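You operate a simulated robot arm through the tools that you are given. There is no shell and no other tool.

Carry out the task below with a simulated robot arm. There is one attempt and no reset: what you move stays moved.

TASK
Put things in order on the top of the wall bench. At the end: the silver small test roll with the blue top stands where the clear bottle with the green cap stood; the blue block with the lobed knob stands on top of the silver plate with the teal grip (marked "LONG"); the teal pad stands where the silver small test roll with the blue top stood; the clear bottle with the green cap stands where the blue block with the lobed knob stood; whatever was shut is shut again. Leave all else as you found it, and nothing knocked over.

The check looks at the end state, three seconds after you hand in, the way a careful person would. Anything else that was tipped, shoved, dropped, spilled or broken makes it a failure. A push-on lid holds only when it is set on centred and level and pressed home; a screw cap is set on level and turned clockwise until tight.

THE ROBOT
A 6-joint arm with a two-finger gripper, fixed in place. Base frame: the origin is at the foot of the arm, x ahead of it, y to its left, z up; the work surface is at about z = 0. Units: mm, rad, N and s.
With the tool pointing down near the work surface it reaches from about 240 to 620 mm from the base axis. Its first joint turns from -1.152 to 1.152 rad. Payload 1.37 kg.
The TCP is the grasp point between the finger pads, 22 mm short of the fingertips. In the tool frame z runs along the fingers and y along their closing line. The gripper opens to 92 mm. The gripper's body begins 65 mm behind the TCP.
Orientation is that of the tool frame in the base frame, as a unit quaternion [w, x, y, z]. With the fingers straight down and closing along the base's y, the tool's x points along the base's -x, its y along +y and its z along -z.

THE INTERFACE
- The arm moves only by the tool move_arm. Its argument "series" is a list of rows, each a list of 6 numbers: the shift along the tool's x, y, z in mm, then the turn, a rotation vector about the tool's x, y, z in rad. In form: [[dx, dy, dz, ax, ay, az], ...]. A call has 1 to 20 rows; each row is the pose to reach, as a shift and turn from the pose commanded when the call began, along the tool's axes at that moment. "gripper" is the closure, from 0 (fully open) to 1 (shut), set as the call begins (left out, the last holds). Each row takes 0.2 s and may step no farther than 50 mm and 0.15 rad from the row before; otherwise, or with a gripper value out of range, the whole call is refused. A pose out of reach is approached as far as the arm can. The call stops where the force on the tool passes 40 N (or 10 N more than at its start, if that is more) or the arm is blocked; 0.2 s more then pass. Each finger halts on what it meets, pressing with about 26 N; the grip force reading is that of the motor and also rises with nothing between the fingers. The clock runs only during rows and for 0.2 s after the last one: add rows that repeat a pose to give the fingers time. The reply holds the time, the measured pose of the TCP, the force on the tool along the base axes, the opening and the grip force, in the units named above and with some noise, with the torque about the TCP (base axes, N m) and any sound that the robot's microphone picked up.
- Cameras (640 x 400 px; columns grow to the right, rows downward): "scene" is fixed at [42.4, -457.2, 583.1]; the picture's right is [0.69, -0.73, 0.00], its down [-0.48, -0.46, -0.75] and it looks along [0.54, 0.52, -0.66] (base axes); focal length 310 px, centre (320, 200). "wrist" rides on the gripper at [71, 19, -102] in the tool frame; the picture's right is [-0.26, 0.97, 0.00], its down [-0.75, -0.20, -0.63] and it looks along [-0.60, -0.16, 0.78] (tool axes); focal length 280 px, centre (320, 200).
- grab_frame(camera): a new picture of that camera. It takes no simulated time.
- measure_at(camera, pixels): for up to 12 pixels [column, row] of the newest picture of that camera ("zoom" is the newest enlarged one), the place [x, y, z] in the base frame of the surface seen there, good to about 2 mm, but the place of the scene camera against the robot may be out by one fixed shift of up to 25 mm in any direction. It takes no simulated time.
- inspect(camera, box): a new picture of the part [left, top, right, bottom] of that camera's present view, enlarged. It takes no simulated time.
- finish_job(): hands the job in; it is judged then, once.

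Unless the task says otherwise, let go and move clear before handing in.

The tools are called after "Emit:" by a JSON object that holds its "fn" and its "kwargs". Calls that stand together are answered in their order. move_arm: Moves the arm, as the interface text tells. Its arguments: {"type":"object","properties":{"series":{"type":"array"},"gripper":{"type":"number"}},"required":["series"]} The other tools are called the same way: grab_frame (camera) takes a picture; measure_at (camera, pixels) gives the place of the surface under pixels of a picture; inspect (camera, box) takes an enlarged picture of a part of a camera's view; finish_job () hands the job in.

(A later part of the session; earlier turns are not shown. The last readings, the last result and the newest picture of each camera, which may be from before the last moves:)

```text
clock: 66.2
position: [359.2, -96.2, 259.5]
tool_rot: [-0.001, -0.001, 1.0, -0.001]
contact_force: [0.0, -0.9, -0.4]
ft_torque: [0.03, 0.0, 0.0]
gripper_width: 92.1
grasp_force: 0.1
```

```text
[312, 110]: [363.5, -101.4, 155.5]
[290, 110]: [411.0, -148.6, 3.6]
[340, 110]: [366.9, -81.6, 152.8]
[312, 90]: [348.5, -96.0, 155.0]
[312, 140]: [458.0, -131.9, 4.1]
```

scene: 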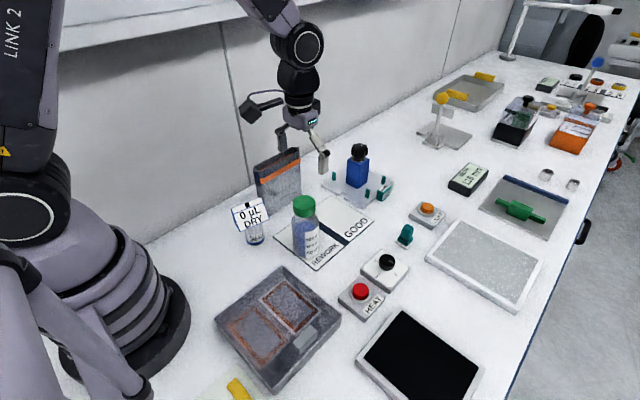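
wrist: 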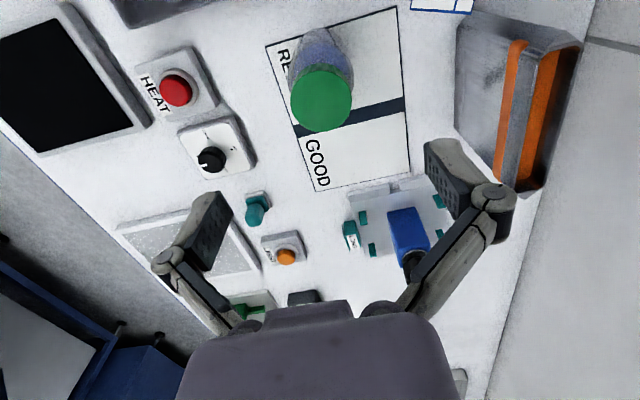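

The bottle stands on the block's old spot, cap centred near (357,−96). Next is the test roll, so I'll turn the tool 90° and back off in −y so the wrist camera faces the roll's front.

Emit:
{"fn": "move_arm", "kwargs": {"series": [[10, -4, 0, 0, 0, -0.14], [20, -8, 0, 0, 0, -0.28], [30, -12, 0, 0, 0, -0.42], [40, -16, 0, 0, 0, -0.56], [50, -20, 0, 0, 0, -0.7], [60, -24, 0, 0, 0, -0.84], [70, -28, 0, 0, 0, -0.98], [80, -32, 0, 0, 0, -1.12], [90, -36, 0, 0, 0, -1.26], [98, -40, 0, 0, 0, -1.4], [104, -44, 0, 0, 0, -1.5], [104, -44, 0, 0, 0, -1.5708], [104, -44, 0, 0, 0, -1.5708]]}}

Emit:
{"fn": "grab_frame", "kwargs": {"camera": "wrist"}}

```text
clock: 69.0
position: [254.1, -139.2, 257.1]
tool_rot: [-0.001, 0.707, -0.707, 0.0]
contact_force: [0.0, 0.1, 0.7]
ft_torque: [-0.01, 0.0, 0.0]
gripper_width: 92.0
grasp_force: 0.1
```

```text
taken
```

wrist: 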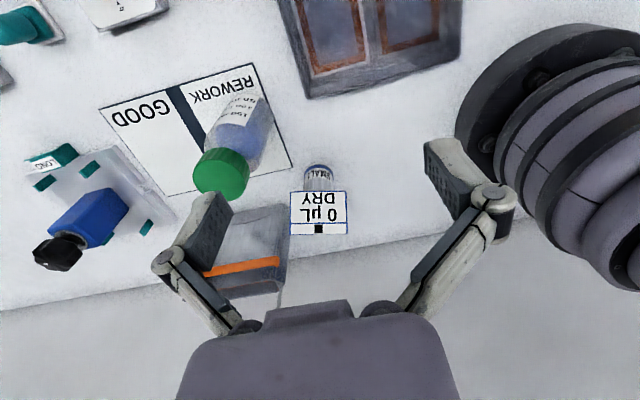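

The roll is in view at wrist (318,205), its label face toward the camera. I'll enlarge and measure it.

Emit:
{"fn": "inspect", "kwargs": {"camera": "wrist", "box": [280, 155, 360, 245]}}

Emit:
{"fn": "measure_at", "kwargs": {"camera": "zoom", "pixels": [[230, 190], [225, 350], [410, 190], [410, 355], [250, 85], [380, 85], [310, 75], [310, 150], [380, 150], [260, 150], [320, 365], [310, 55]]}}

```text
4.44 times, centred on (320, 200) of wrist
```

zoom: 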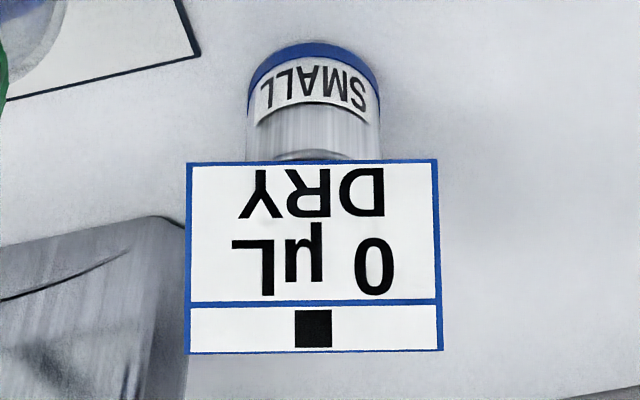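

```text
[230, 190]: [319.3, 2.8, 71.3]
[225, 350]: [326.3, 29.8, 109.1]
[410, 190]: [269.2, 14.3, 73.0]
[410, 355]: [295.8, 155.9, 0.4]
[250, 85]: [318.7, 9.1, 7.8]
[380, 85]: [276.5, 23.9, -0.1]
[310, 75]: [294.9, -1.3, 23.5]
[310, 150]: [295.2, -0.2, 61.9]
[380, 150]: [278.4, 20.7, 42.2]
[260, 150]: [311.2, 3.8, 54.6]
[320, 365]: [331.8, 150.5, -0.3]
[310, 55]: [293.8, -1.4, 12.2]
```

The cylinder is about 42 mm across, centred near (296.5,20), and the head spans z≈68–110, 70 mm wide but only about 28 mm deep, yawed about −0.226 rad. Straddling the head front-to-back and gripping the cylinder looks possible, so I'll check the head's back and how close the pouch is.

Emit:
{"fn": "measure_at", "kwargs": {"camera": "zoom", "pixels": [[182, 225], [182, 300], [160, 220], [100, 240], [188, 165], [436, 162], [440, 345], [188, 350], [310, 162], [315, 345], [310, 305], [350, 60]]}}

Emit:
{"fn": "inspect", "kwargs": {"camera": "scene", "box": [225, 190, 285, 250]}}

Emit:
{"fn": "measure_at", "kwargs": {"camera": "zoom", "pixels": [[90, 90], [110, 180], [130, 250], [95, 150], [120, 130], [290, 330], [420, 300], [350, 320], [310, 380], [300, 90], [440, 230], [150, 290]]}}

```text
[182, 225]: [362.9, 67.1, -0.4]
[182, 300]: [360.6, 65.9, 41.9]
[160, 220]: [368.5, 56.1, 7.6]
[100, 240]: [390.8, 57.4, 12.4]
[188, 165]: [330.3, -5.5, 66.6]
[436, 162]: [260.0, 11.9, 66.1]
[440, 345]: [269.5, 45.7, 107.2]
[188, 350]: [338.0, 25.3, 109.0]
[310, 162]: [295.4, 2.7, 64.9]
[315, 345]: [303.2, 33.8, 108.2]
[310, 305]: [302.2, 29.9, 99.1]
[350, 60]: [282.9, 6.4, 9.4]
```

```text
6.67 times, centred on (255, 220) of scene
```

zoom: 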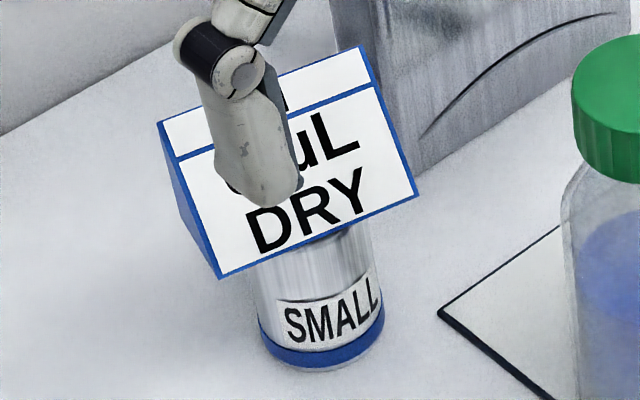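

```text
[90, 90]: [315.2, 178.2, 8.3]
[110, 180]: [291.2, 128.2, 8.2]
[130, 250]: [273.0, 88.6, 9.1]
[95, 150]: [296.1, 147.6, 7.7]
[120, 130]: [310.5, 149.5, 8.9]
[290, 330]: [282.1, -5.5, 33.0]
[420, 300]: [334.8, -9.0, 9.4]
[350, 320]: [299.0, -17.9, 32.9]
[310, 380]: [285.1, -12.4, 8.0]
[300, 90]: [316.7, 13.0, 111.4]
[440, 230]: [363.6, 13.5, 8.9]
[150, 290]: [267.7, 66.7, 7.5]
```

The head spans only about ±17 mm front-to-back about the cylinder's centre (298.7,20), radius ≈21, and the pouch starts at x≈361, so straddling works with the tool yawed −0.26 rad. I'll rotate and move above the roll at z≈200.

Emit:
{"fn": "move_arm", "kwargs": {"series": [[-12, -3.4, 0, 0, 0, 0.141], [-24, -6.8, 0, 0, 0, 0.282], [-36, -10.2, 0, 0, 0, 0.423], [-48, -13.6, 0, 0, 0, 0.564], [-60, -17, 0, 0, 0, 0.705], [-72, -20.4, 0, 0, 0, 0.846], [-84, -23.8, 0, 0, 0, 0.987], [-96, -27.2, 0, 0, 0, 1.128], [-108, -30.6, 10, 0, 0, 1.269], [-120, -34, 20, 0, 0, 1.41], [-132, -37.4, 30, 0, 0, 1.551], [-145, -41, 45, 0, 0, 1.692], [-159.2, -44.6, 57, 0, 0, 1.831], [-159.2, -44.6, 57, 0, 0, 1.831]]}}

Emit:
{"fn": "grab_frame", "kwargs": {"camera": "wrist"}}

Emit:
{"fn": "grab_frame", "kwargs": {"camera": "scene"}}

```text
clock: 72.0
position: [301.4, 18.4, 201.0]
tool_rot: [0.0, 0.13, 0.992, 0.0]
contact_force: [-0.6, -0.2, -0.2]
ft_torque: [-0.02, 0.02, 0.02]
gripper_width: 92.3
grasp_force: 0.0
```

```text
taken
```

wrist: 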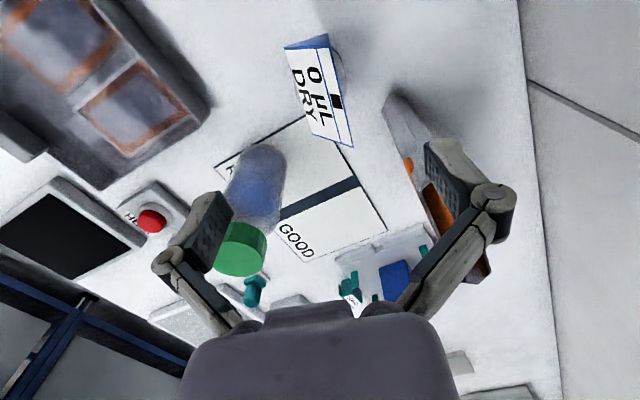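

```text
taken
```

scene: 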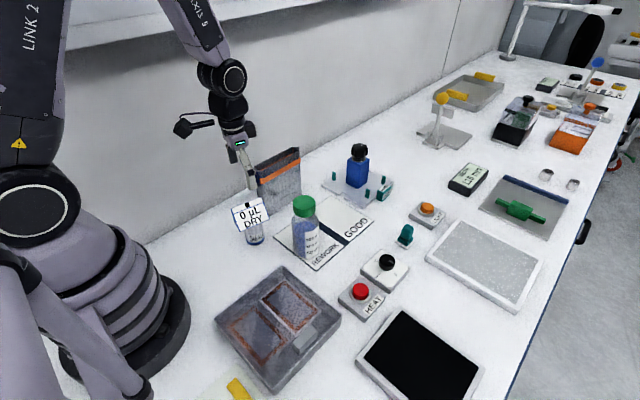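

The tool is above the roll and the head shows at wrist (320,92). I'll enlarge and measure from this angle to confirm centring and the head's back edge.

Emit:
{"fn": "inspect", "kwargs": {"camera": "wrist", "box": [270, 20, 370, 160]}}

Emit:
{"fn": "measure_at", "kwargs": {"camera": "zoom", "pixels": [[225, 80], [305, 345], [345, 45], [415, 350], [370, 150], [385, 120], [230, 110], [360, 200], [280, 60], [395, 290], [365, 110]]}}

```text
2.86 times, centred on (320, 90) of wrist
```

zoom: 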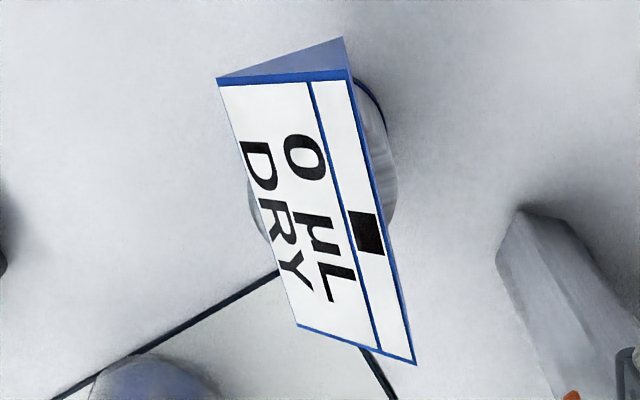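

```text
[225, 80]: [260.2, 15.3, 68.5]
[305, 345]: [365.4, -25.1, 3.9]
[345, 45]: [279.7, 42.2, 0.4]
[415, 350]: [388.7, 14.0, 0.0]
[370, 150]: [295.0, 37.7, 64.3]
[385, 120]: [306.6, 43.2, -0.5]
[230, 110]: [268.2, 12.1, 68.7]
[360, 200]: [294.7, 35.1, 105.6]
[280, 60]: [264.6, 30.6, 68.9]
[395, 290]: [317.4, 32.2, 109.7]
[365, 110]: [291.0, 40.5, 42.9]
```

From above, the cylinder's back at zoom (365,110) confirms centre ≈(298.7,20), and the head's back edge lies within the cylinder's depth. I'll go down to z≈100 first and re-read the pose.

Emit:
{"fn": "move_arm", "kwargs": {"series": [[0, 0, 30, 0, 0, 0], [0, 0, 60, 0, 0, 0], [0, 0, 90, 0, 0, 0], [0, 0, 100, 0, 0, 0], [0, 0, 100, 0, 0, 0], [0, 0, 100, 0, 0, 0]]}}

Emit:
{"fn": "grab_frame", "kwargs": {"camera": "wrist"}}

Emit:
{"fn": "inspect", "kwargs": {"camera": "scene", "box": [180, 110, 320, 260]}}

```text
clock: 73.4
position: [298.8, 18.0, 102.9]
tool_rot: [0.0, 0.128, 0.992, 0.001]
contact_force: [0.2, -0.7, -0.4]
ft_torque: [0.02, 0.03, 0.01]
gripper_width: 92.0
grasp_force: 0.1
```

```text
taken
```

wrist: 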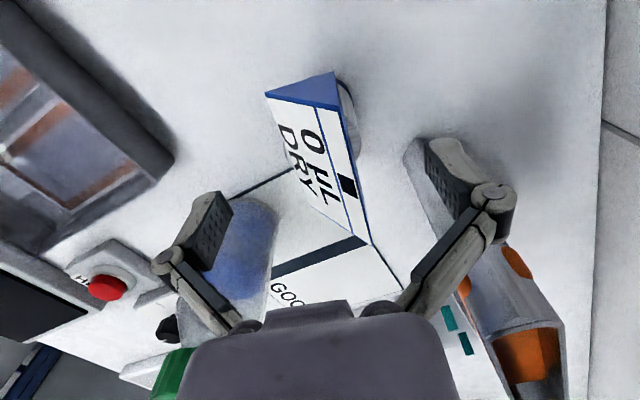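

```text
2.67 times, centred on (250, 185) of scene
```

zoom: 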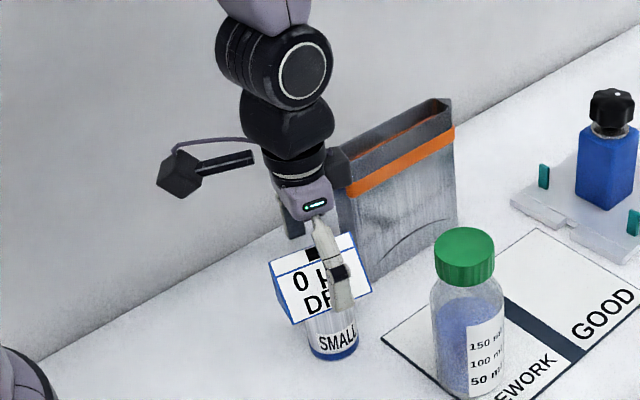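

The fingers straddle the head without touching. I'll check the pouch's nearest upper edge before going lower.

Emit:
{"fn": "measure_at", "kwargs": {"camera": "wrist", "pixels": [[408, 155], [415, 142], [412, 175], [515, 260], [505, 245], [450, 270], [350, 110], [345, 90], [353, 130], [347, 185]]}}

Emit:
{"fn": "measure_at", "kwargs": {"camera": "scene", "pixels": [[257, 168], [258, 180], [298, 150], [260, 200]]}}

```text
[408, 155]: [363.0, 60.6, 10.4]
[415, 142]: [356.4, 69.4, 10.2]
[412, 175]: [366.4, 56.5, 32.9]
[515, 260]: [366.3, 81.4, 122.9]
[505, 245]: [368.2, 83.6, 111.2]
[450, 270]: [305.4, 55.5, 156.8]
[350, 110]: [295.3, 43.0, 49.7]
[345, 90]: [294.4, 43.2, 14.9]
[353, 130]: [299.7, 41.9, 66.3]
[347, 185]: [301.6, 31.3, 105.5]
```

```text
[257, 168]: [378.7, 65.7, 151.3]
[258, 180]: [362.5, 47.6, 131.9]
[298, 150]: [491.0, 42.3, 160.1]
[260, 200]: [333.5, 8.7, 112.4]
```

The pouch is at x≥356, about 35 mm clear, and the cylinder's centre is near y≈21. I'll shift 1.5 mm along the closing line, go down to z≈58 and close.

Emit:
{"fn": "move_arm", "kwargs": {"series": [[0, 1.5, 15, 0, 0, 0], [0, 1.5, 30, 0, 0, 0], [0, 1.5, 40, 0, 0, 0], [0, 1.5, 43.5, 0, 0, 0], [0, 1.5, 43.5, 0, 0, 0]]}}

Emit:
{"fn": "move_arm", "kwargs": {"series": [[0, 0, 0, 0, 0, 0], [0, 0, 0, 0, 0, 0], [0, 0, 0, 0, 0, 0], [0, 0, 0, 0, 0, 0], [0, 0, 0, 0, 0, 0], [0, 0, 0, 0, 0, 0], [0, 0, 0, 0, 0, 0]], "gripper": 1}}

Emit:
{"fn": "grab_frame", "kwargs": {"camera": "wrist"}}

Emit:
{"fn": "inspect", "kwargs": {"camera": "scene", "box": [210, 170, 290, 260]}}

```text
clock: 74.6
position: [298.6, 20.4, 57.2]
tool_rot: [0.0, 0.128, 0.992, 0.001]
contact_force: [-0.5, 0.4, 0.5]
ft_torque: [0.01, 0.01, 0.0]
gripper_width: 92.0
grasp_force: 0.0
```

```text
clock: 76.2
position: [298.3, 20.5, 57.7]
tool_rot: [-0.001, 0.128, 0.992, 0.0]
contact_force: [-0.6, 0.3, 9.1]
ft_torque: [0.04, 0.06, 0.02]
gripper_width: 43.3
grasp_force: 25.9
```

```text
taken
```

wrist: 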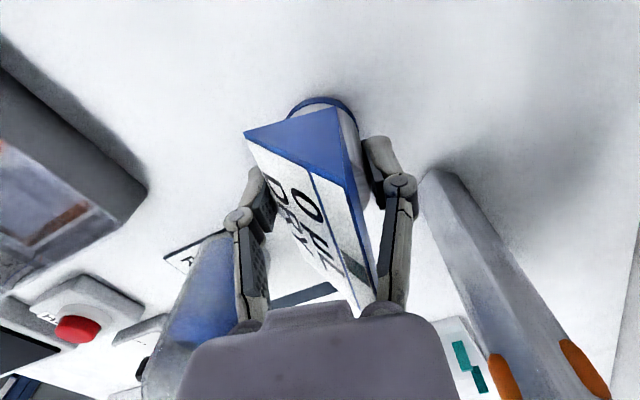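

```text
4.44 times, centred on (250, 215) of scene
```

zoom: 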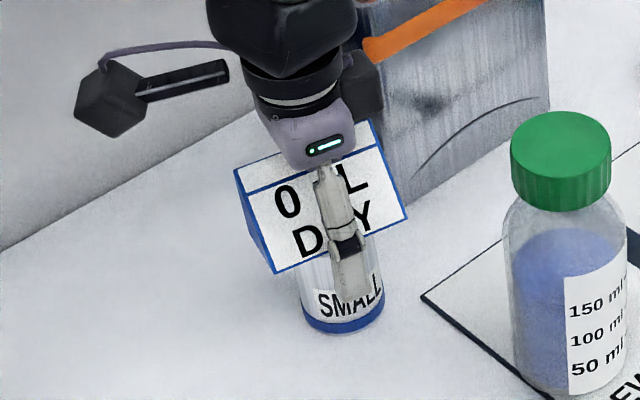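

The fingers hold the cylinder at 43.3 mm with the head between the links. I'll lift in small steps and watch the load.

Emit:
{"fn": "move_arm", "kwargs": {"series": [[0, 0, -2, 0, 0, 0]]}}

Emit:
{"fn": "move_arm", "kwargs": {"series": [[0, 0, -2, 0, 0, 0]]}}

Emit:
{"fn": "move_arm", "kwargs": {"series": [[0, 0, -2, 0, 0, 0], [0, 0, -4, 0, 0, 0]]}}

Emit:
{"fn": "grab_frame", "kwargs": {"camera": "wrist"}}

Emit:
{"fn": "inspect", "kwargs": {"camera": "scene", "box": [210, 170, 290, 260]}}

```text
clock: 76.6
position: [299.2, 21.4, 58.8]
tool_rot: [0.0, 0.129, 0.992, 0.0]
contact_force: [-0.7, 0.7, 0.7]
ft_torque: [0.01, -0.01, 0.01]
gripper_width: 43.2
grasp_force: 25.9
```

```text
clock: 77.0
position: [300.1, 21.2, 62.3]
tool_rot: [0.0, 0.128, 0.992, 0.001]
contact_force: [-0.9, -0.3, -1.6]
ft_torque: [0.01, -0.02, 0.01]
gripper_width: 43.3
grasp_force: 26.1
```

```text
clock: 77.6
position: [299.4, 21.2, 65.0]
tool_rot: [0.0, 0.128, 0.992, 0.0]
contact_force: [-0.2, -0.7, -2.3]
ft_torque: [-0.01, 0.0, -0.02]
gripper_width: 43.2
grasp_force: 26.0
```

```text
taken
```

wrist: 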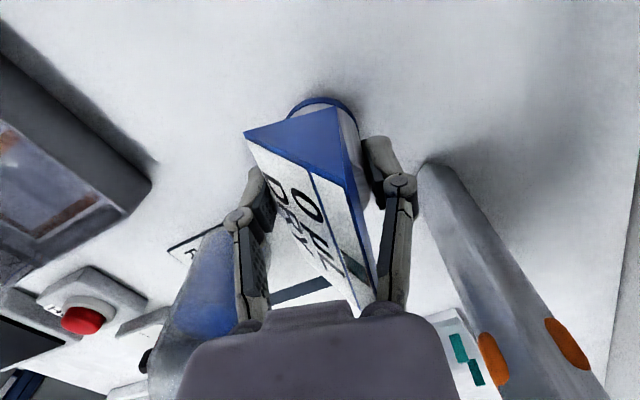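

```text
4.44 times, centred on (250, 215) of scene
```

zoom: 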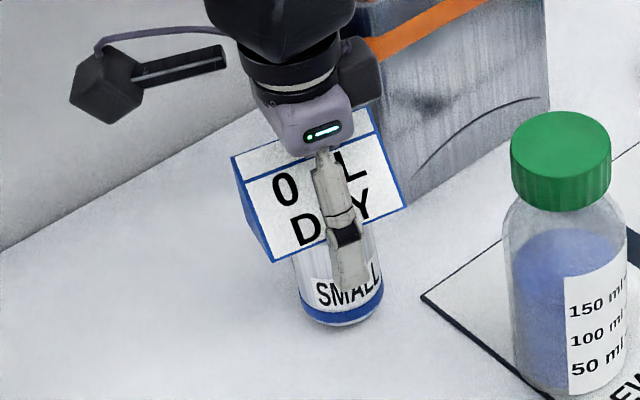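

The roll is up with a steady load near −2.2 N. I'll raise it high enough to pass over the bottle (cap at z≈153).

Emit:
{"fn": "move_arm", "kwargs": {"series": [[0, 0, -4, 0, 0, 0], [0, 0, -12, 0, 0, 0], [0, 0, -22, 0, 0, 0], [0, 0, -33, 0, 0, 0], [0, 0, -44, 0, 0, 0], [0, 0, -55, 0, 0, 0], [0, 0, -66, 0, 0, 0], [0, 0, -77, 0, 0, 0], [0, 0, -88, 0, 0, 0], [0, 0, -99, 0, 0, 0], [0, 0, -110, 0, 0, 0], [0, 0, -121, 0, 0, 0], [0, 0, -132, 0, 0, 0], [0, 0, -143, 0, 0, 0], [0, 0, -154, 0, 0, 0], [0, 0, -164, 0, 0, 0], [0, 0, -172, 0, 0, 0], [0, 0, -177, 0, 0, 0], [0, 0, -178, 0, 0, 0], [0, 0, -178, 0, 0, 0]]}}

Emit:
{"fn": "inspect", "kwargs": {"camera": "scene", "box": [180, 60, 340, 260]}}

```text
clock: 81.8
position: [299.4, 18.6, 243.5]
tool_rot: [0.001, 0.129, 0.992, 0.001]
contact_force: [0.3, 0.2, -1.4]
ft_torque: [0.03, 0.0, -0.03]
gripper_width: 43.2
grasp_force: 26.0
```

```text
2.00 times, centred on (260, 160) of scene
```

zoom: 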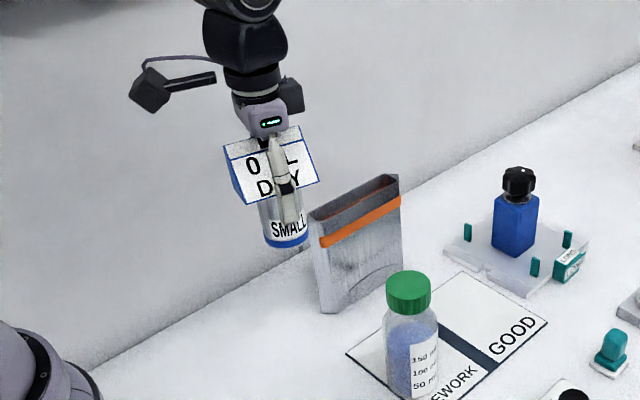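

The roll hangs level at about z≈185 with nothing in its way. I'll carry it to the bottle's old spot at (459,−397).

Emit:
{"fn": "move_arm", "kwargs": {"series": [[-4, -6, 0, 0, 0, 0], [-14, -19, 0, 0, 0, 0], [-28, -39, 0, 0, 0, 0], [-43, -60, 0, 0, 0, 0], [-58, -81, 0, 0, 0, 0], [-73, -102, 0, 0, 0, 0], [-88, -123, 0, 0, 0, 0], [-103, -144, 0, 0, 0, 0], [-118, -165, 0, 0, 0, 0], [-133, -186, 0, 0, 0, 0], [-149, -207, 0, 0, 0, 0], [-165, -229, 0, 0, 0, 0], [-181, -251, 0, 0, 0, 0], [-197, -273, 0, 0, 0, 0], [-213, -295, 0, 0, 0, 0], [-229, -317, 0, 0, 0, 0], [-244, -338, 0, 0, 0, 0], [-256, -355, 0, 0, 0, 0], [-261.7, -362.8, 0, 0, 0, 0], [-261.7, -362.8, 0, 0, 0, 0]]}}

Emit:
{"fn": "move_arm", "kwargs": {"series": [[0, 0, 0, 0, 0, 0], [0, 0, 0, 0, 0, 0]]}}

Emit:
{"fn": "grab_frame", "kwargs": {"camera": "wrist"}}

Emit:
{"fn": "grab_frame", "kwargs": {"camera": "scene"}}

```text
clock: 86.0
position: [458.0, -397.1, 244.0]
tool_rot: [-0.001, 0.129, 0.992, 0.0]
contact_force: [0.3, 0.4, -0.5]
ft_torque: [-0.02, 0.0, 0.03]
gripper_width: 43.5
grasp_force: 26.0
```

```text
clock: 86.6
position: [459.0, -397.9, 243.7]
tool_rot: [0.001, 0.128, 0.992, 0.0]
contact_force: [-0.8, -0.6, -2.1]
ft_torque: [0.01, 0.01, -0.03]
gripper_width: 43.3
grasp_force: 26.5
```

```text
taken
```

wrist: 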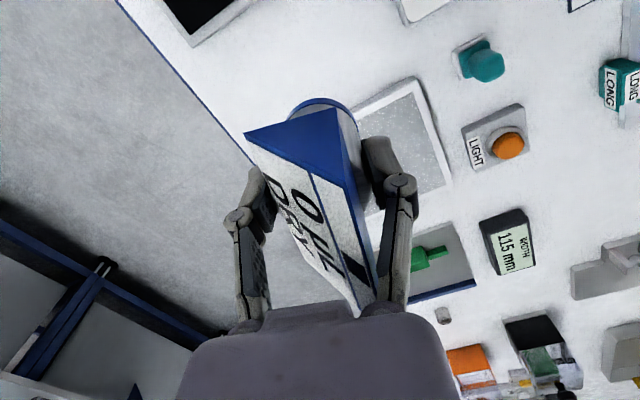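

```text
taken
```

scene: 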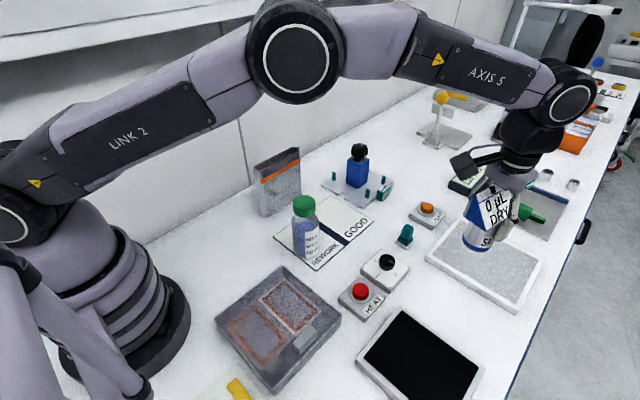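

The roll hangs over the empty spot in front of the tray. I'll lower it to just above the bench.

Emit:
{"fn": "move_arm", "kwargs": {"series": [[0, 0, 4, 0, 0, 0], [0, 0, 12, 0, 0, 0], [0, 0, 22, 0, 0, 0], [0, 0, 33, 0, 0, 0], [0, 0, 44, 0, 0, 0], [0, 0, 55, 0, 0, 0], [0, 0, 66, 0, 0, 0], [0, 0, 77, 0, 0, 0], [0, 0, 88, 0, 0, 0], [0, 0, 99, 0, 0, 0], [0, 0, 110, 0, 0, 0], [0, 0, 121, 0, 0, 0], [0, 0, 132, 0, 0, 0], [0, 0, 143, 0, 0, 0], [0, 0, 154, 0, 0, 0], [0, 0, 164, 0, 0, 0], [0, 0, 171, 0, 0, 0], [0, 0, 175, 0, 0, 0], [0, 0, 177, 0, 0, 0], [0, 0, 177, 0, 0, 0]]}}

Emit:
{"fn": "inspect", "kwargs": {"camera": "scene", "box": [400, 200, 540, 350]}}

```text
clock: 90.8
position: [459.3, -396.6, 64.5]
tool_rot: [0.0, 0.129, 0.992, 0.0]
contact_force: [0.5, 0.5, -1.9]
ft_torque: [0.01, -0.03, 0.0]
gripper_width: 43.2
grasp_force: 25.8
```

```text
2.67 times, centred on (470, 275) of scene
```

zoom: 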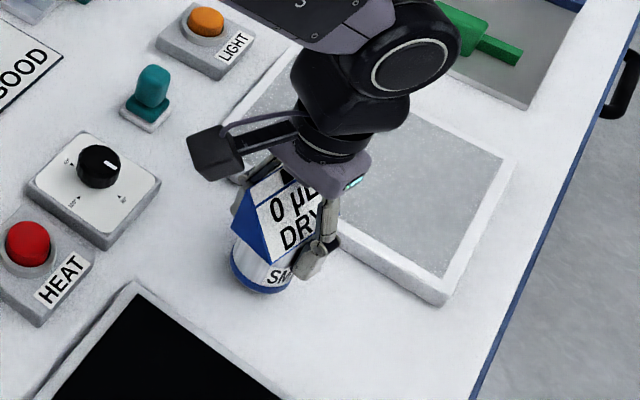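

The roll is a few mm above the bench with clear space around it. I'll step down until contact.

Emit:
{"fn": "move_arm", "kwargs": {"series": [[0, 0, 1.5, 0, 0, 0], [0, 0, 3, 0, 0, 0]]}}

Emit:
{"fn": "move_arm", "kwargs": {"series": [[0, 0, 1.2, 0, 0, 0]]}}

Emit:
{"fn": "move_arm", "kwargs": {"series": [[0, 0, 1, 0, 0, 0]]}}

```text
clock: 91.4
position: [459.3, -396.7, 62.0]
tool_rot: [0.0, 0.129, 0.992, -0.001]
contact_force: [0.0, -0.4, -1.6]
ft_torque: [0.02, -0.02, -0.03]
gripper_width: 43.1
grasp_force: 26.1
```

```text
clock: 91.8
position: [458.0, -397.7, 61.8]
tool_rot: [0.001, 0.129, 0.992, 0.0]
contact_force: [0.0, 0.0, -0.9]
ft_torque: [0.01, -0.01, -0.01]
gripper_width: 43.4
grasp_force: 25.9
```

```text
clock: 92.2
position: [459.0, -397.6, 61.4]
tool_rot: [0.0, 0.129, 0.992, 0.0]
contact_force: [-0.2, -0.8, -2.0]
ft_torque: [0.02, 0.03, 0.01]
gripper_width: 43.2
grasp_force: 25.9
```

Emit:
{"fn": "move_arm", "kwargs": {"series": [[0, 0, 1, 0, 0, 0]]}}

Emit:
{"fn": "move_arm", "kwargs": {"series": [[0, 0, 0.8, 0, 0, 0]]}}

Emit:
{"fn": "move_arm", "kwargs": {"series": [[0, 0, 0.8, 0, 0, 0]]}}

```text
clock: 92.6
position: [458.5, -397.0, 60.1]
tool_rot: [0.0, 0.128, 0.992, 0.001]
contact_force: [-0.3, 0.8, -1.6]
ft_torque: [0.01, 0.01, -0.03]
gripper_width: 43.1
grasp_force: 26.1
```

```text
clock: 93.0
position: [458.8, -396.5, 61.0]
tool_rot: [0.0, 0.129, 0.992, 0.0]
contact_force: [0.2, -0.1, -2.3]
ft_torque: [0.0, -0.01, 0.02]
gripper_width: 43.2
grasp_force: 26.6
```

```text
clock: 93.4
position: [459.8, -396.7, 58.8]
tool_rot: [0.0, 0.129, 0.992, -0.001]
contact_force: [-0.2, 0.8, -2.0]
ft_torque: [0.02, -0.02, -0.01]
gripper_width: 43.0
grasp_force: 26.2
```

The load is still −2 N at z≈59, so it is not down yet. I'll continue in 0.8 mm steps.

Emit:
{"fn": "move_arm", "kwargs": {"series": [[0, 0, 0.8, 0, 0, 0]]}}

Emit:
{"fn": "move_arm", "kwargs": {"series": [[0, 0, 0.8, 0, 0, 0]]}}

Emit:
{"fn": "inspect", "kwargs": {"camera": "scene", "box": [430, 240, 510, 320]}}

```text
clock: 93.8
position: [458.2, -397.5, 56.8]
tool_rot: [0.0, 0.129, 0.992, 0.0]
contact_force: [-0.6, -0.5, -1.0]
ft_torque: [0.01, -0.03, 0.02]
gripper_width: 43.0
grasp_force: 25.7
```

```text
clock: 94.2
position: [459.0, -397.5, 58.4]
tool_rot: [0.0, 0.129, 0.992, 0.0]
contact_force: [-3.6, 1.1, 5.8]
ft_torque: [0.22, 0.09, 0.06]
gripper_width: 43.2
grasp_force: 25.5
```

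```text
5.00 times, centred on (470, 280) of scene
```

zoom: 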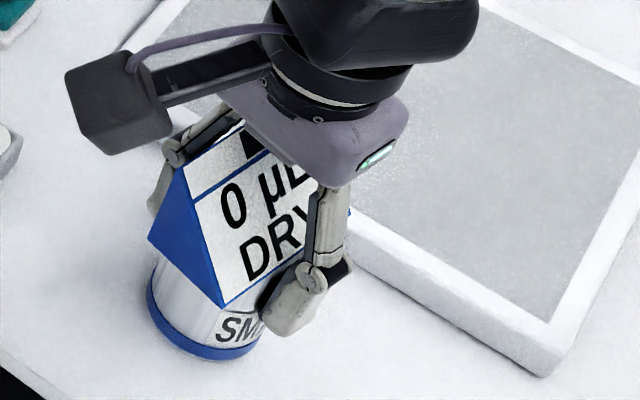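

Contact has just begun (+5.8 N). I'll press 0.5 mm more to seat it flat, ease back, open and rise.

Emit:
{"fn": "move_arm", "kwargs": {"series": [[0, 0, 0.6, 0, 0, 0], [0, 0, 0.6, 0, 0, 0]]}}

Emit:
{"fn": "move_arm", "kwargs": {"series": [[0, 0, -0.6, 0, 0, 0], [0, 0, -0.6, 0, 0, 0]]}}

Emit:
{"fn": "move_arm", "kwargs": {"series": [[0, 0, 0, 0, 0, 0], [0, 0, 0, 0, 0, 0], [0, 0, 0, 0, 0, 0], [0, 0, 0, 0, 0, 0], [0, 0, 0, 0, 0, 0], [0, 0, -10, 0, 0, 0], [0, 0, -30, 0, 0, 0], [0, 0, -60, 0, 0, 0], [0, 0, -100, 0, 0, 0], [0, 0, -145, 0, 0, 0], [0, 0, -145, 0, 0, 0]], "gripper": 0}}

Emit:
{"fn": "grab_frame", "kwargs": {"camera": "wrist"}}

Emit:
{"fn": "grab_frame", "kwargs": {"camera": "scene"}}

```text
clock: 94.8
position: [458.7, -397.8, 56.8]
tool_rot: [0.001, 0.128, 0.992, -0.001]
contact_force: [-4.2, 1.0, 15.7]
ft_torque: [0.01, 0.1, -0.03]
gripper_width: 43.2
grasp_force: 26.3
```

```text
clock: 95.4
position: [460.4, -396.7, 57.2]
tool_rot: [0.001, 0.128, 0.992, -0.001]
contact_force: [-0.8, -4.3, 12.7]
ft_torque: [-0.24, -0.11, -0.05]
gripper_width: 43.1
grasp_force: 26.0
```

```text
clock: 97.8
position: [457.9, -395.7, 202.6]
tool_rot: [0.0, 0.129, 0.992, 0.0]
contact_force: [-0.2, 0.0, 0.5]
ft_torque: [0.0, 0.0, 0.01]
gripper_width: 91.9
grasp_force: 0.2
```

```text
taken
```

wrist: 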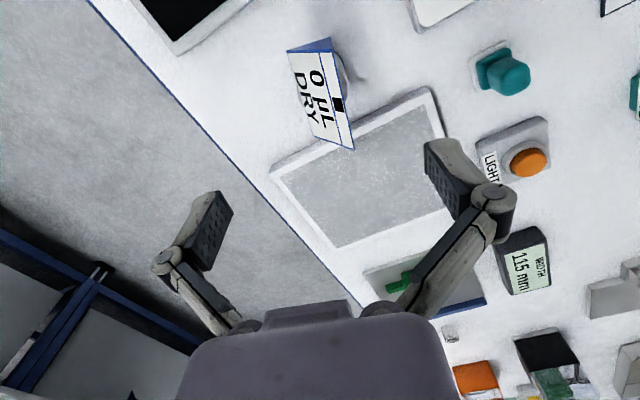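

```text
taken
```

scene: 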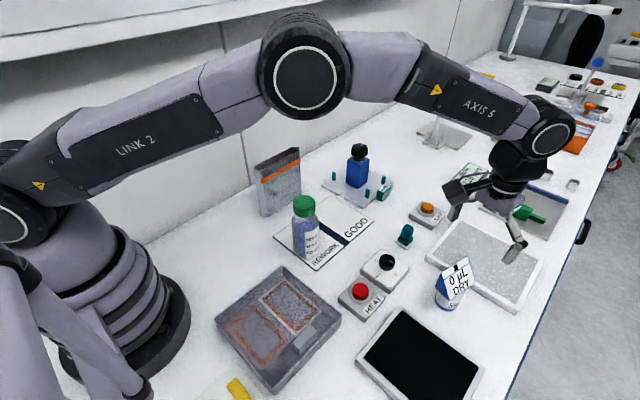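

The roll stands on the bottle's old spot. Now I'll go look at the teal pad, turning the tool back to zero yaw.

Emit:
{"fn": "move_arm", "kwargs": {"series": [[20, 32, 0, 0, 0, -0.065], [41, 64, 0, 0, 0, -0.13], [62, 96, 0, 0, 0, -0.195], [82, 128, 0, 0, 0, -0.26], [102.5, 160, 0, 0, 0, -0.26], [102.5, 160, 0, 0, 0, -0.26]]}}

Emit:
{"fn": "grab_frame", "kwargs": {"camera": "wrist"}}

Emit:
{"fn": "inspect", "kwargs": {"camera": "wrist", "box": [270, 140, 390, 260]}}

```text
clock: 99.2
position: [401.4, -216.2, 201.8]
tool_rot: [0.0, -0.001, 1.0, 0.0]
contact_force: [-0.1, -0.8, -1.0]
ft_torque: [0.02, 0.04, 0.02]
gripper_width: 91.8
grasp_force: 0.0
```

```text
taken
```

wrist: 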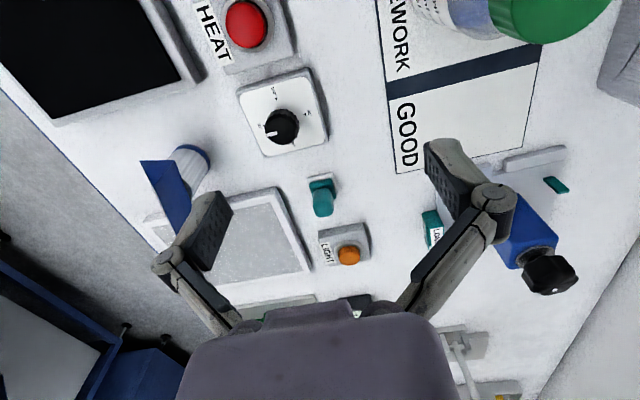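

```text
3.33 times, centred on (330, 200) of wrist
```

zoom: 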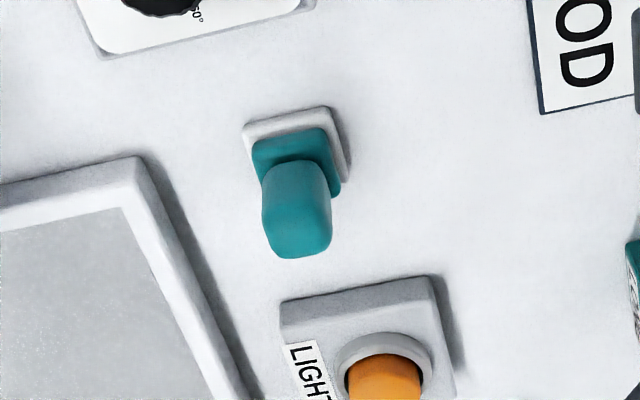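

The teal pad is at zoom (295,185): a grip on a teal base with a white layer below. I'll measure it.

Emit:
{"fn": "measure_at", "kwargs": {"camera": "zoom", "pixels": [[245, 128], [328, 110], [255, 150], [320, 130], [345, 180], [270, 200], [325, 200], [298, 235], [298, 165], [335, 190], [280, 250], [322, 250]]}}

Emit:
{"fn": "inspect", "kwargs": {"camera": "scene", "box": [385, 210, 425, 255]}}

Emit:
{"fn": "measure_at", "kwargs": {"camera": "zoom", "pixels": [[320, 130], [320, 180], [320, 250], [250, 290], [380, 300], [320, 330], [240, 310], [310, 360], [400, 300]]}}

```text
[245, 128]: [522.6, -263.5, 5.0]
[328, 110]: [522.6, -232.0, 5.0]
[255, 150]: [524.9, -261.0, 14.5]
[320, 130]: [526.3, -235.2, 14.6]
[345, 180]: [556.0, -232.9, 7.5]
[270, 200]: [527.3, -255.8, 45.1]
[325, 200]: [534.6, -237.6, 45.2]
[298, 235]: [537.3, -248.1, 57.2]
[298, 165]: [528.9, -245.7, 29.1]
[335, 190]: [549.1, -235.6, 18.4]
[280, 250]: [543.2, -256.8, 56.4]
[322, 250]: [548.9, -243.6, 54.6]
```

```text
8.89 times, centred on (405, 232) of scene
```

zoom: 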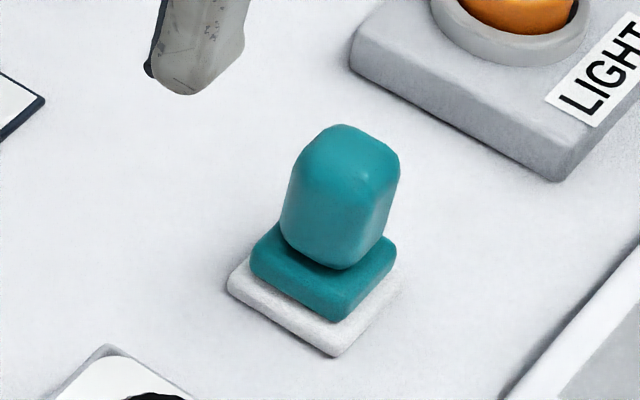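

```text
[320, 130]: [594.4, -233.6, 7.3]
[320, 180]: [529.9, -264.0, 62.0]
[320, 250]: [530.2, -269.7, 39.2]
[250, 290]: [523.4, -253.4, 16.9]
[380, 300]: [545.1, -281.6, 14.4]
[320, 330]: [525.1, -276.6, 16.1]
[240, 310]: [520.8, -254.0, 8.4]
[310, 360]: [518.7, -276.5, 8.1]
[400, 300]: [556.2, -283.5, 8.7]
```

The pad's base spans x 522–556, y −264 to −232, centre ≈(539.5,−248), and its grip is about 20 mm wide up to z≈58. I'll half-close the gripper, move above it and look.

Emit:
{"fn": "move_arm", "kwargs": {"series": [[-35, -8, 0, 0, 0, 0], [-70, -16, 0, 0, 0, 0], [-105, -24, 0, 0, 0, 0], [-138.5, -31.5, 20, 0, 0, 0], [-138.5, -31.5, 60, 0, 0, 0], [-138.5, -31.5, 92, 0, 0, 0], [-138.5, -31.5, 92, 0, 0, 0], [-138.5, -31.5, 92, 0, 0, 0]], "gripper": 0.42}}

Emit:
{"fn": "grab_frame", "kwargs": {"camera": "wrist"}}

Emit:
{"fn": "inspect", "kwargs": {"camera": "scene", "box": [350, 150, 470, 270]}}

```text
clock: 101.0
position: [539.9, -245.9, 105.8]
tool_rot: [0.0, 0.0, 1.0, 0.0]
contact_force: [0.4, 0.8, 0.1]
ft_torque: [0.02, 0.02, -0.01]
gripper_width: 53.5
grasp_force: 0.1
```

```text
taken
```

wrist: 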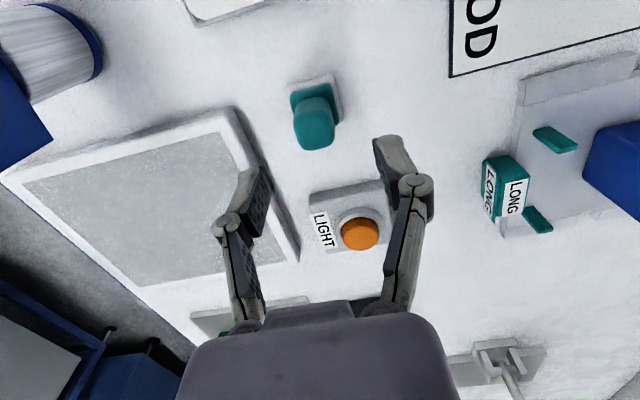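

```text
3.33 times, centred on (410, 210) of scene
```

zoom: 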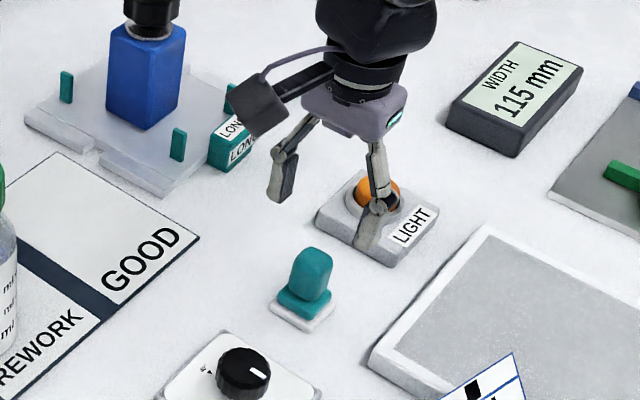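

The fingers are above the pad, which shows at wrist (314,120), with the LIGHT box behind. I'll measure the pad grip, and the LIGHT box's near edge, before going down.

Emit:
{"fn": "measure_at", "kwargs": {"camera": "wrist", "pixels": [[298, 125], [331, 120], [314, 145], [314, 102], [290, 88], [337, 78], [310, 195], [380, 182], [342, 110], [316, 125]]}}

```text
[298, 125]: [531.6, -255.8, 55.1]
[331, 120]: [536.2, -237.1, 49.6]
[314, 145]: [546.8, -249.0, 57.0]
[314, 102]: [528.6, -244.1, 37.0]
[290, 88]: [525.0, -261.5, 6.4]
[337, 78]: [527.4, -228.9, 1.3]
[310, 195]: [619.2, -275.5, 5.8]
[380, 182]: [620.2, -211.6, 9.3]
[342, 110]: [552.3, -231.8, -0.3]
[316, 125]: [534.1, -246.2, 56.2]
```

The grip is centred near (539,−247) and the LIGHT box is well clear at x>600. I'll go down to z≈44 and close.

Emit:
{"fn": "move_arm", "kwargs": {"series": [[0, 0, 20, 0, 0, 0], [0, 0, 40, 0, 0, 0], [0, 0, 55, 0, 0, 0], [0, 0, 63, 0, 0, 0], [0, 0, 63, 0, 0, 0]]}}

Emit:
{"fn": "move_arm", "kwargs": {"series": [[0, 0, 0, 0, 0, 0], [0, 0, 0, 0, 0, 0], [0, 0, 0, 0, 0, 0], [0, 0, 0, 0, 0, 0], [0, 0, 0, 0, 0, 0]], "gripper": 1}}

Emit:
{"fn": "inspect", "kwargs": {"camera": "wrist", "box": [230, 70, 430, 290]}}

```text
clock: 102.2
position: [540.0, -248.1, 43.5]
tool_rot: [0.0, -0.001, 1.0, 0.0]
contact_force: [0.6, -0.5, 0.1]
ft_torque: [0.02, 0.01, 0.04]
gripper_width: 53.4
grasp_force: 0.0
```

```text
clock: 103.4
position: [540.8, -248.6, 46.0]
tool_rot: [0.001, -0.001, 1.0, 0.0]
contact_force: [-0.7, 0.4, 1.0]
ft_torque: [0.01, 0.03, 0.0]
gripper_width: 23.3
grasp_force: 26.1
```

```text
1.82 times, centred on (330, 180) of wrist
```

zoom: 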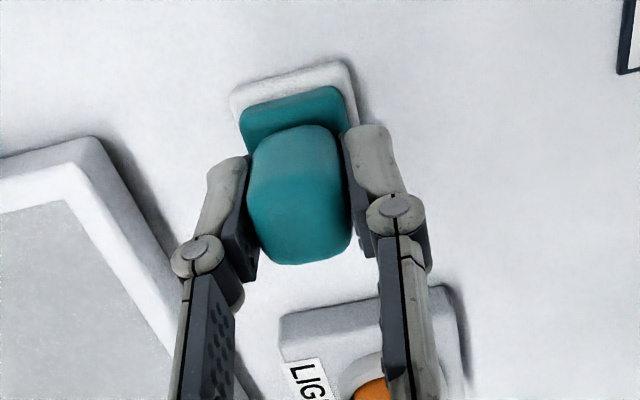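

The pad's grip is held at 23.3 mm. I'll lift a little and check that the white layer comes along.

Emit:
{"fn": "move_arm", "kwargs": {"series": [[0, 0, -2, 0, 0, 0], [0, 0, -5, 0, 0, 0], [0, 0, -9, 0, 0, 0], [0, 0, -12, 0, 0, 0], [0, 0, -12, 0, 0, 0]]}}

Emit:
{"fn": "inspect", "kwargs": {"camera": "wrist", "box": [230, 70, 430, 290]}}

Emit:
{"fn": "inspect", "kwargs": {"camera": "scene", "box": [375, 200, 435, 260]}}

```text
clock: 104.6
position: [539.5, -246.4, 59.1]
tool_rot: [0.0, -0.001, 1.0, 0.0]
contact_force: [-0.2, 0.0, -1.3]
ft_torque: [0.0, 0.01, 0.0]
gripper_width: 23.3
grasp_force: 26.1
```

```text
1.82 times, centred on (330, 180) of wrist
```

zoom: 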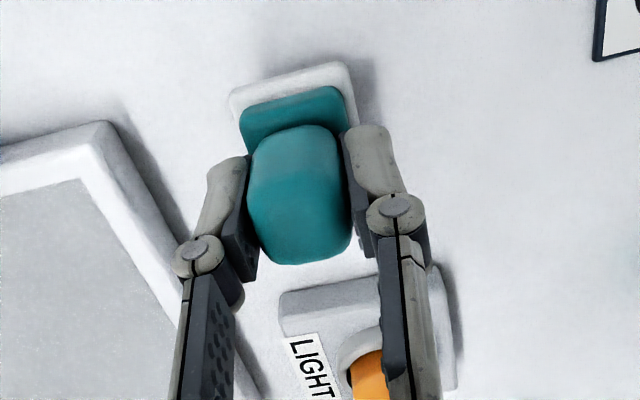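

```text
6.67 times, centred on (405, 230) of scene
```

zoom: 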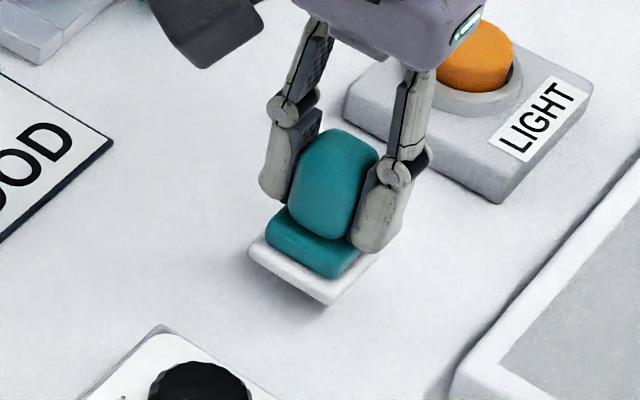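

The whole pad, white layer included, is off the bench. I'll raise it to z≈225 so it passes over the bottle.

Emit:
{"fn": "move_arm", "kwargs": {"series": [[0, 0, -5, 0, 0, 0], [0, 0, -15, 0, 0, 0], [0, 0, -28, 0, 0, 0], [0, 0, -42, 0, 0, 0], [0, 0, -56, 0, 0, 0], [0, 0, -70, 0, 0, 0], [0, 0, -84, 0, 0, 0], [0, 0, -98, 0, 0, 0], [0, 0, -112, 0, 0, 0], [0, 0, -126, 0, 0, 0], [0, 0, -140, 0, 0, 0], [0, 0, -152, 0, 0, 0], [0, 0, -162, 0, 0, 0], [0, 0, -167, 0, 0, 0], [0, 0, -167, 0, 0, 0]]}}

Emit:
{"fn": "move_arm", "kwargs": {"series": [[4, 5, 0, 0, 0, 0], [14, 15, 0, 0, 0, 0], [27, 30, 0, 0, 0, 0], [41, 46, 0, 0, 0, 0], [55, 61, 0, 0, 0, 0], [69, 77, 0, 0, 0, 0], [83, 92, 0, 0, 0, 0], [97, 108, 0, 0, 0, 0], [111, 123, 0, 0, 0, 0], [125, 139, 0, 0, 0, 0], [139, 154, 0, 0, 0, 0], [153, 170, 0, 0, 0, 0], [167, 186, 0, 0, 0, 0], [181, 201, 0, 0, 0, 0], [195, 217, 0, 0, 0, 0], [209, 232, 0, 0, 0, 0], [222, 247, 0, 0, 0, 0], [234, 260, 0, 0, 0, 0], [241, 268.5, 0, 0, 0, 0], [241, 268.5, 0, 0, 0, 0]]}}

Emit:
{"fn": "move_arm", "kwargs": {"series": [[0, 0, 0, 0, 0, 0], [0, 0, 0, 0, 0, 0]]}}

Emit:
{"fn": "grab_frame", "kwargs": {"camera": "wrist"}}

Emit:
{"fn": "grab_frame", "kwargs": {"camera": "scene"}}

```text
clock: 107.8
position: [539.8, -247.2, 224.5]
tool_rot: [-0.001, -0.001, 1.0, 0.0]
contact_force: [0.6, 0.4, -1.2]
ft_torque: [-0.04, -0.01, -0.04]
gripper_width: 23.1
grasp_force: 26.0
```

```text
clock: 112.0
position: [300.1, 21.0, 225.4]
tool_rot: [0.0, 0.0, 1.0, 0.0]
contact_force: [0.5, -0.2, -1.3]
ft_torque: [-0.01, 0.0, 0.0]
gripper_width: 23.2
grasp_force: 26.0
```

```text
clock: 112.6
position: [299.3, 20.2, 226.0]
tool_rot: [0.001, -0.002, 1.0, 0.0]
contact_force: [-0.4, 0.3, -0.8]
ft_torque: [-0.01, -0.01, 0.03]
gripper_width: 23.1
grasp_force: 26.1
```

```text
taken
```

wrist: 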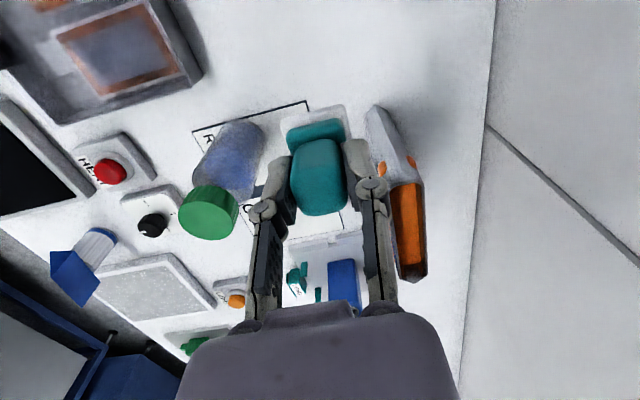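

```text
taken
```

scene: 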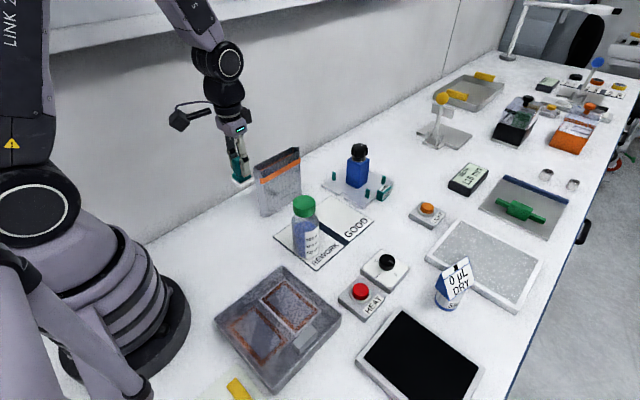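

The pad is over the roll's old spot at (299,20) with clear space below. I'll lower it to just above the bench.

Emit:
{"fn": "move_arm", "kwargs": {"series": [[0, 0, 5, 0, 0, 0], [0, 0, 15, 0, 0, 0], [0, 0, 28, 0, 0, 0], [0, 0, 42, 0, 0, 0], [0, 0, 56, 0, 0, 0], [0, 0, 70, 0, 0, 0], [0, 0, 84, 0, 0, 0], [0, 0, 98, 0, 0, 0], [0, 0, 112, 0, 0, 0], [0, 0, 126, 0, 0, 0], [0, 0, 140, 0, 0, 0], [0, 0, 152, 0, 0, 0], [0, 0, 162, 0, 0, 0], [0, 0, 168, 0, 0, 0], [0, 0, 171, 0, 0, 0], [0, 0, 171, 0, 0, 0]]}}

Emit:
{"fn": "inspect", "kwargs": {"camera": "scene", "box": [200, 170, 310, 270]}}

```text
clock: 116.0
position: [299.8, 20.7, 54.7]
tool_rot: [0.0, -0.001, 1.0, -0.001]
contact_force: [0.1, -0.6, -0.8]
ft_torque: [0.04, -0.01, 0.01]
gripper_width: 23.3
grasp_force: 26.3
```

```text
4.00 times, centred on (255, 220) of scene
```

zoom: 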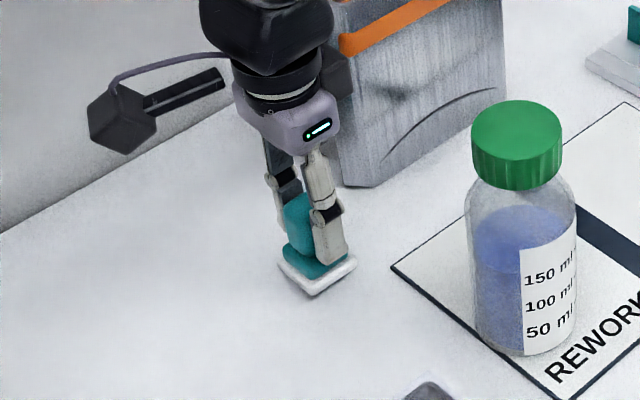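

The pad is some 8 mm above the bench. I'll feel down in small steps.

Emit:
{"fn": "move_arm", "kwargs": {"series": [[0, 0, 2, 0, 0, 0], [0, 0, 4, 0, 0, 0], [0, 0, 5.5, 0, 0, 0]]}}

Emit:
{"fn": "move_arm", "kwargs": {"series": [[0, 0, 1, 0, 0, 0]]}}

Emit:
{"fn": "move_arm", "kwargs": {"series": [[0, 0, 1, 0, 0, 0]]}}

```text
clock: 116.8
position: [297.6, 19.6, 49.3]
tool_rot: [-0.001, -0.001, 1.0, -0.001]
contact_force: [0.2, 0.0, -0.7]
ft_torque: [0.02, -0.03, 0.03]
gripper_width: 23.4
grasp_force: 26.3
```

```text
clock: 117.2
position: [297.5, 20.4, 50.3]
tool_rot: [0.0, -0.001, 1.0, 0.0]
contact_force: [0.3, 0.1, -1.7]
ft_torque: [0.0, 0.0, 0.02]
gripper_width: 23.4
grasp_force: 26.0
```

```text
clock: 117.6
position: [298.6, 20.6, 48.7]
tool_rot: [0.001, 0.0, 1.0, -0.001]
contact_force: [0.4, 0.1, -0.6]
ft_torque: [0.01, -0.01, 0.01]
gripper_width: 23.0
grasp_force: 26.6
```

Emit:
{"fn": "move_arm", "kwargs": {"series": [[0, 0, 1, 0, 0, 0]]}}

Emit:
{"fn": "move_arm", "kwargs": {"series": [[0, 0, 1, 0, 0, 0]]}}

Emit:
{"fn": "move_arm", "kwargs": {"series": [[0, 0, 0.8, 0, 0, 0]]}}

```text
clock: 118.0
position: [298.8, 21.0, 45.8]
tool_rot: [0.0, 0.0, 1.0, 0.0]
contact_force: [0.5, 0.0, 0.0]
ft_torque: [0.03, -0.03, 0.02]
gripper_width: 23.5
grasp_force: 25.8
```

```text
clock: 118.4
position: [298.9, 19.8, 45.7]
tool_rot: [-0.001, -0.001, 1.0, 0.001]
contact_force: [0.0, -1.5, -0.4]
ft_torque: [0.0, 0.0, 0.02]
gripper_width: 23.1
grasp_force: 26.1
```

```text
clock: 118.8
position: [299.0, 21.1, 45.0]
tool_rot: [0.001, -0.001, 1.0, 0.0]
contact_force: [-1.2, -3.1, 11.4]
ft_torque: [-0.09, 0.07, 0.0]
gripper_width: 23.0
grasp_force: 26.0
```

Contact at +11 N: the pad is on the bench. I'll ease back, open partway and rise clear.

Emit:
{"fn": "move_arm", "kwargs": {"series": [[0, 0, -0.5, 0, 0, 0], [0, 0, -0.5, 0, 0, 0]]}}

Emit:
{"fn": "move_arm", "kwargs": {"series": [[0, 0, 0, 0, 0, 0], [0, 0, 0, 0, 0, 0], [0, 0, 0, 0, 0, 0], [0, 0, 0, 0, 0, 0], [0, 0, -10, 0, 0, 0], [0, 0, -35, 0, 0, 0], [0, 0, -75, 0, 0, 0], [0, 0, -120, 0, 0, 0], [0, 0, -165, 0, 0, 0], [0, 0, -210, 0, 0, 0], [0, 0, -255, 0, 0, 0], [0, 0, -255, 0, 0, 0]], "gripper": 0.3}}

Emit:
{"fn": "grab_frame", "kwargs": {"camera": "wrist"}}

Emit:
{"fn": "grab_frame", "kwargs": {"camera": "scene"}}

```text
clock: 119.4
position: [299.3, 21.3, 43.1]
tool_rot: [0.001, -0.001, 1.0, 0.0]
contact_force: [0.6, 0.0, -1.0]
ft_torque: [-0.03, 0.0, 0.01]
gripper_width: 23.4
grasp_force: 25.8
```

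```text
clock: 122.0
position: [298.8, 20.4, 300.1]
tool_rot: [-0.001, -0.001, 1.0, 0.0]
contact_force: [-0.9, -0.5, 0.3]
ft_torque: [0.0, -0.01, 0.0]
gripper_width: 64.5
grasp_force: 0.1
```

```text
taken
```

wrist: 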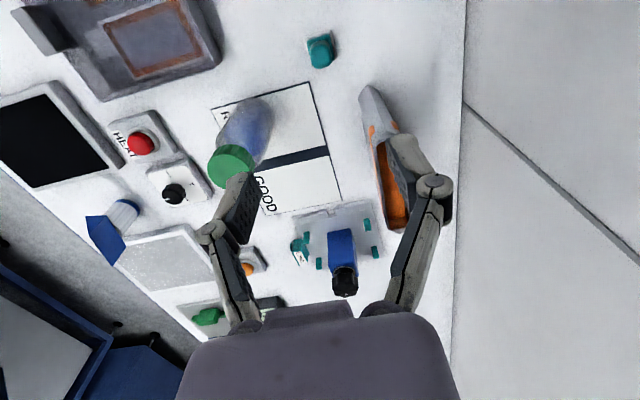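

```text
taken
```

scene: 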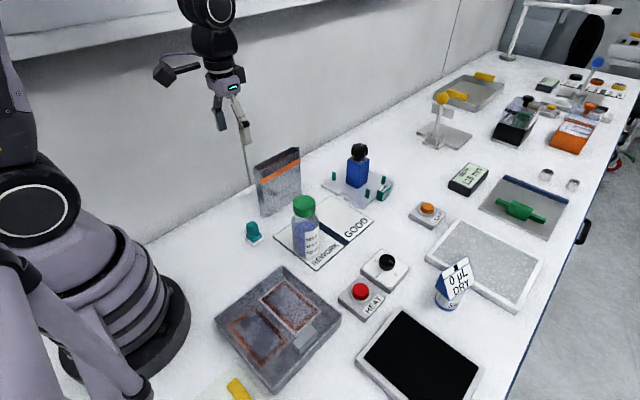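

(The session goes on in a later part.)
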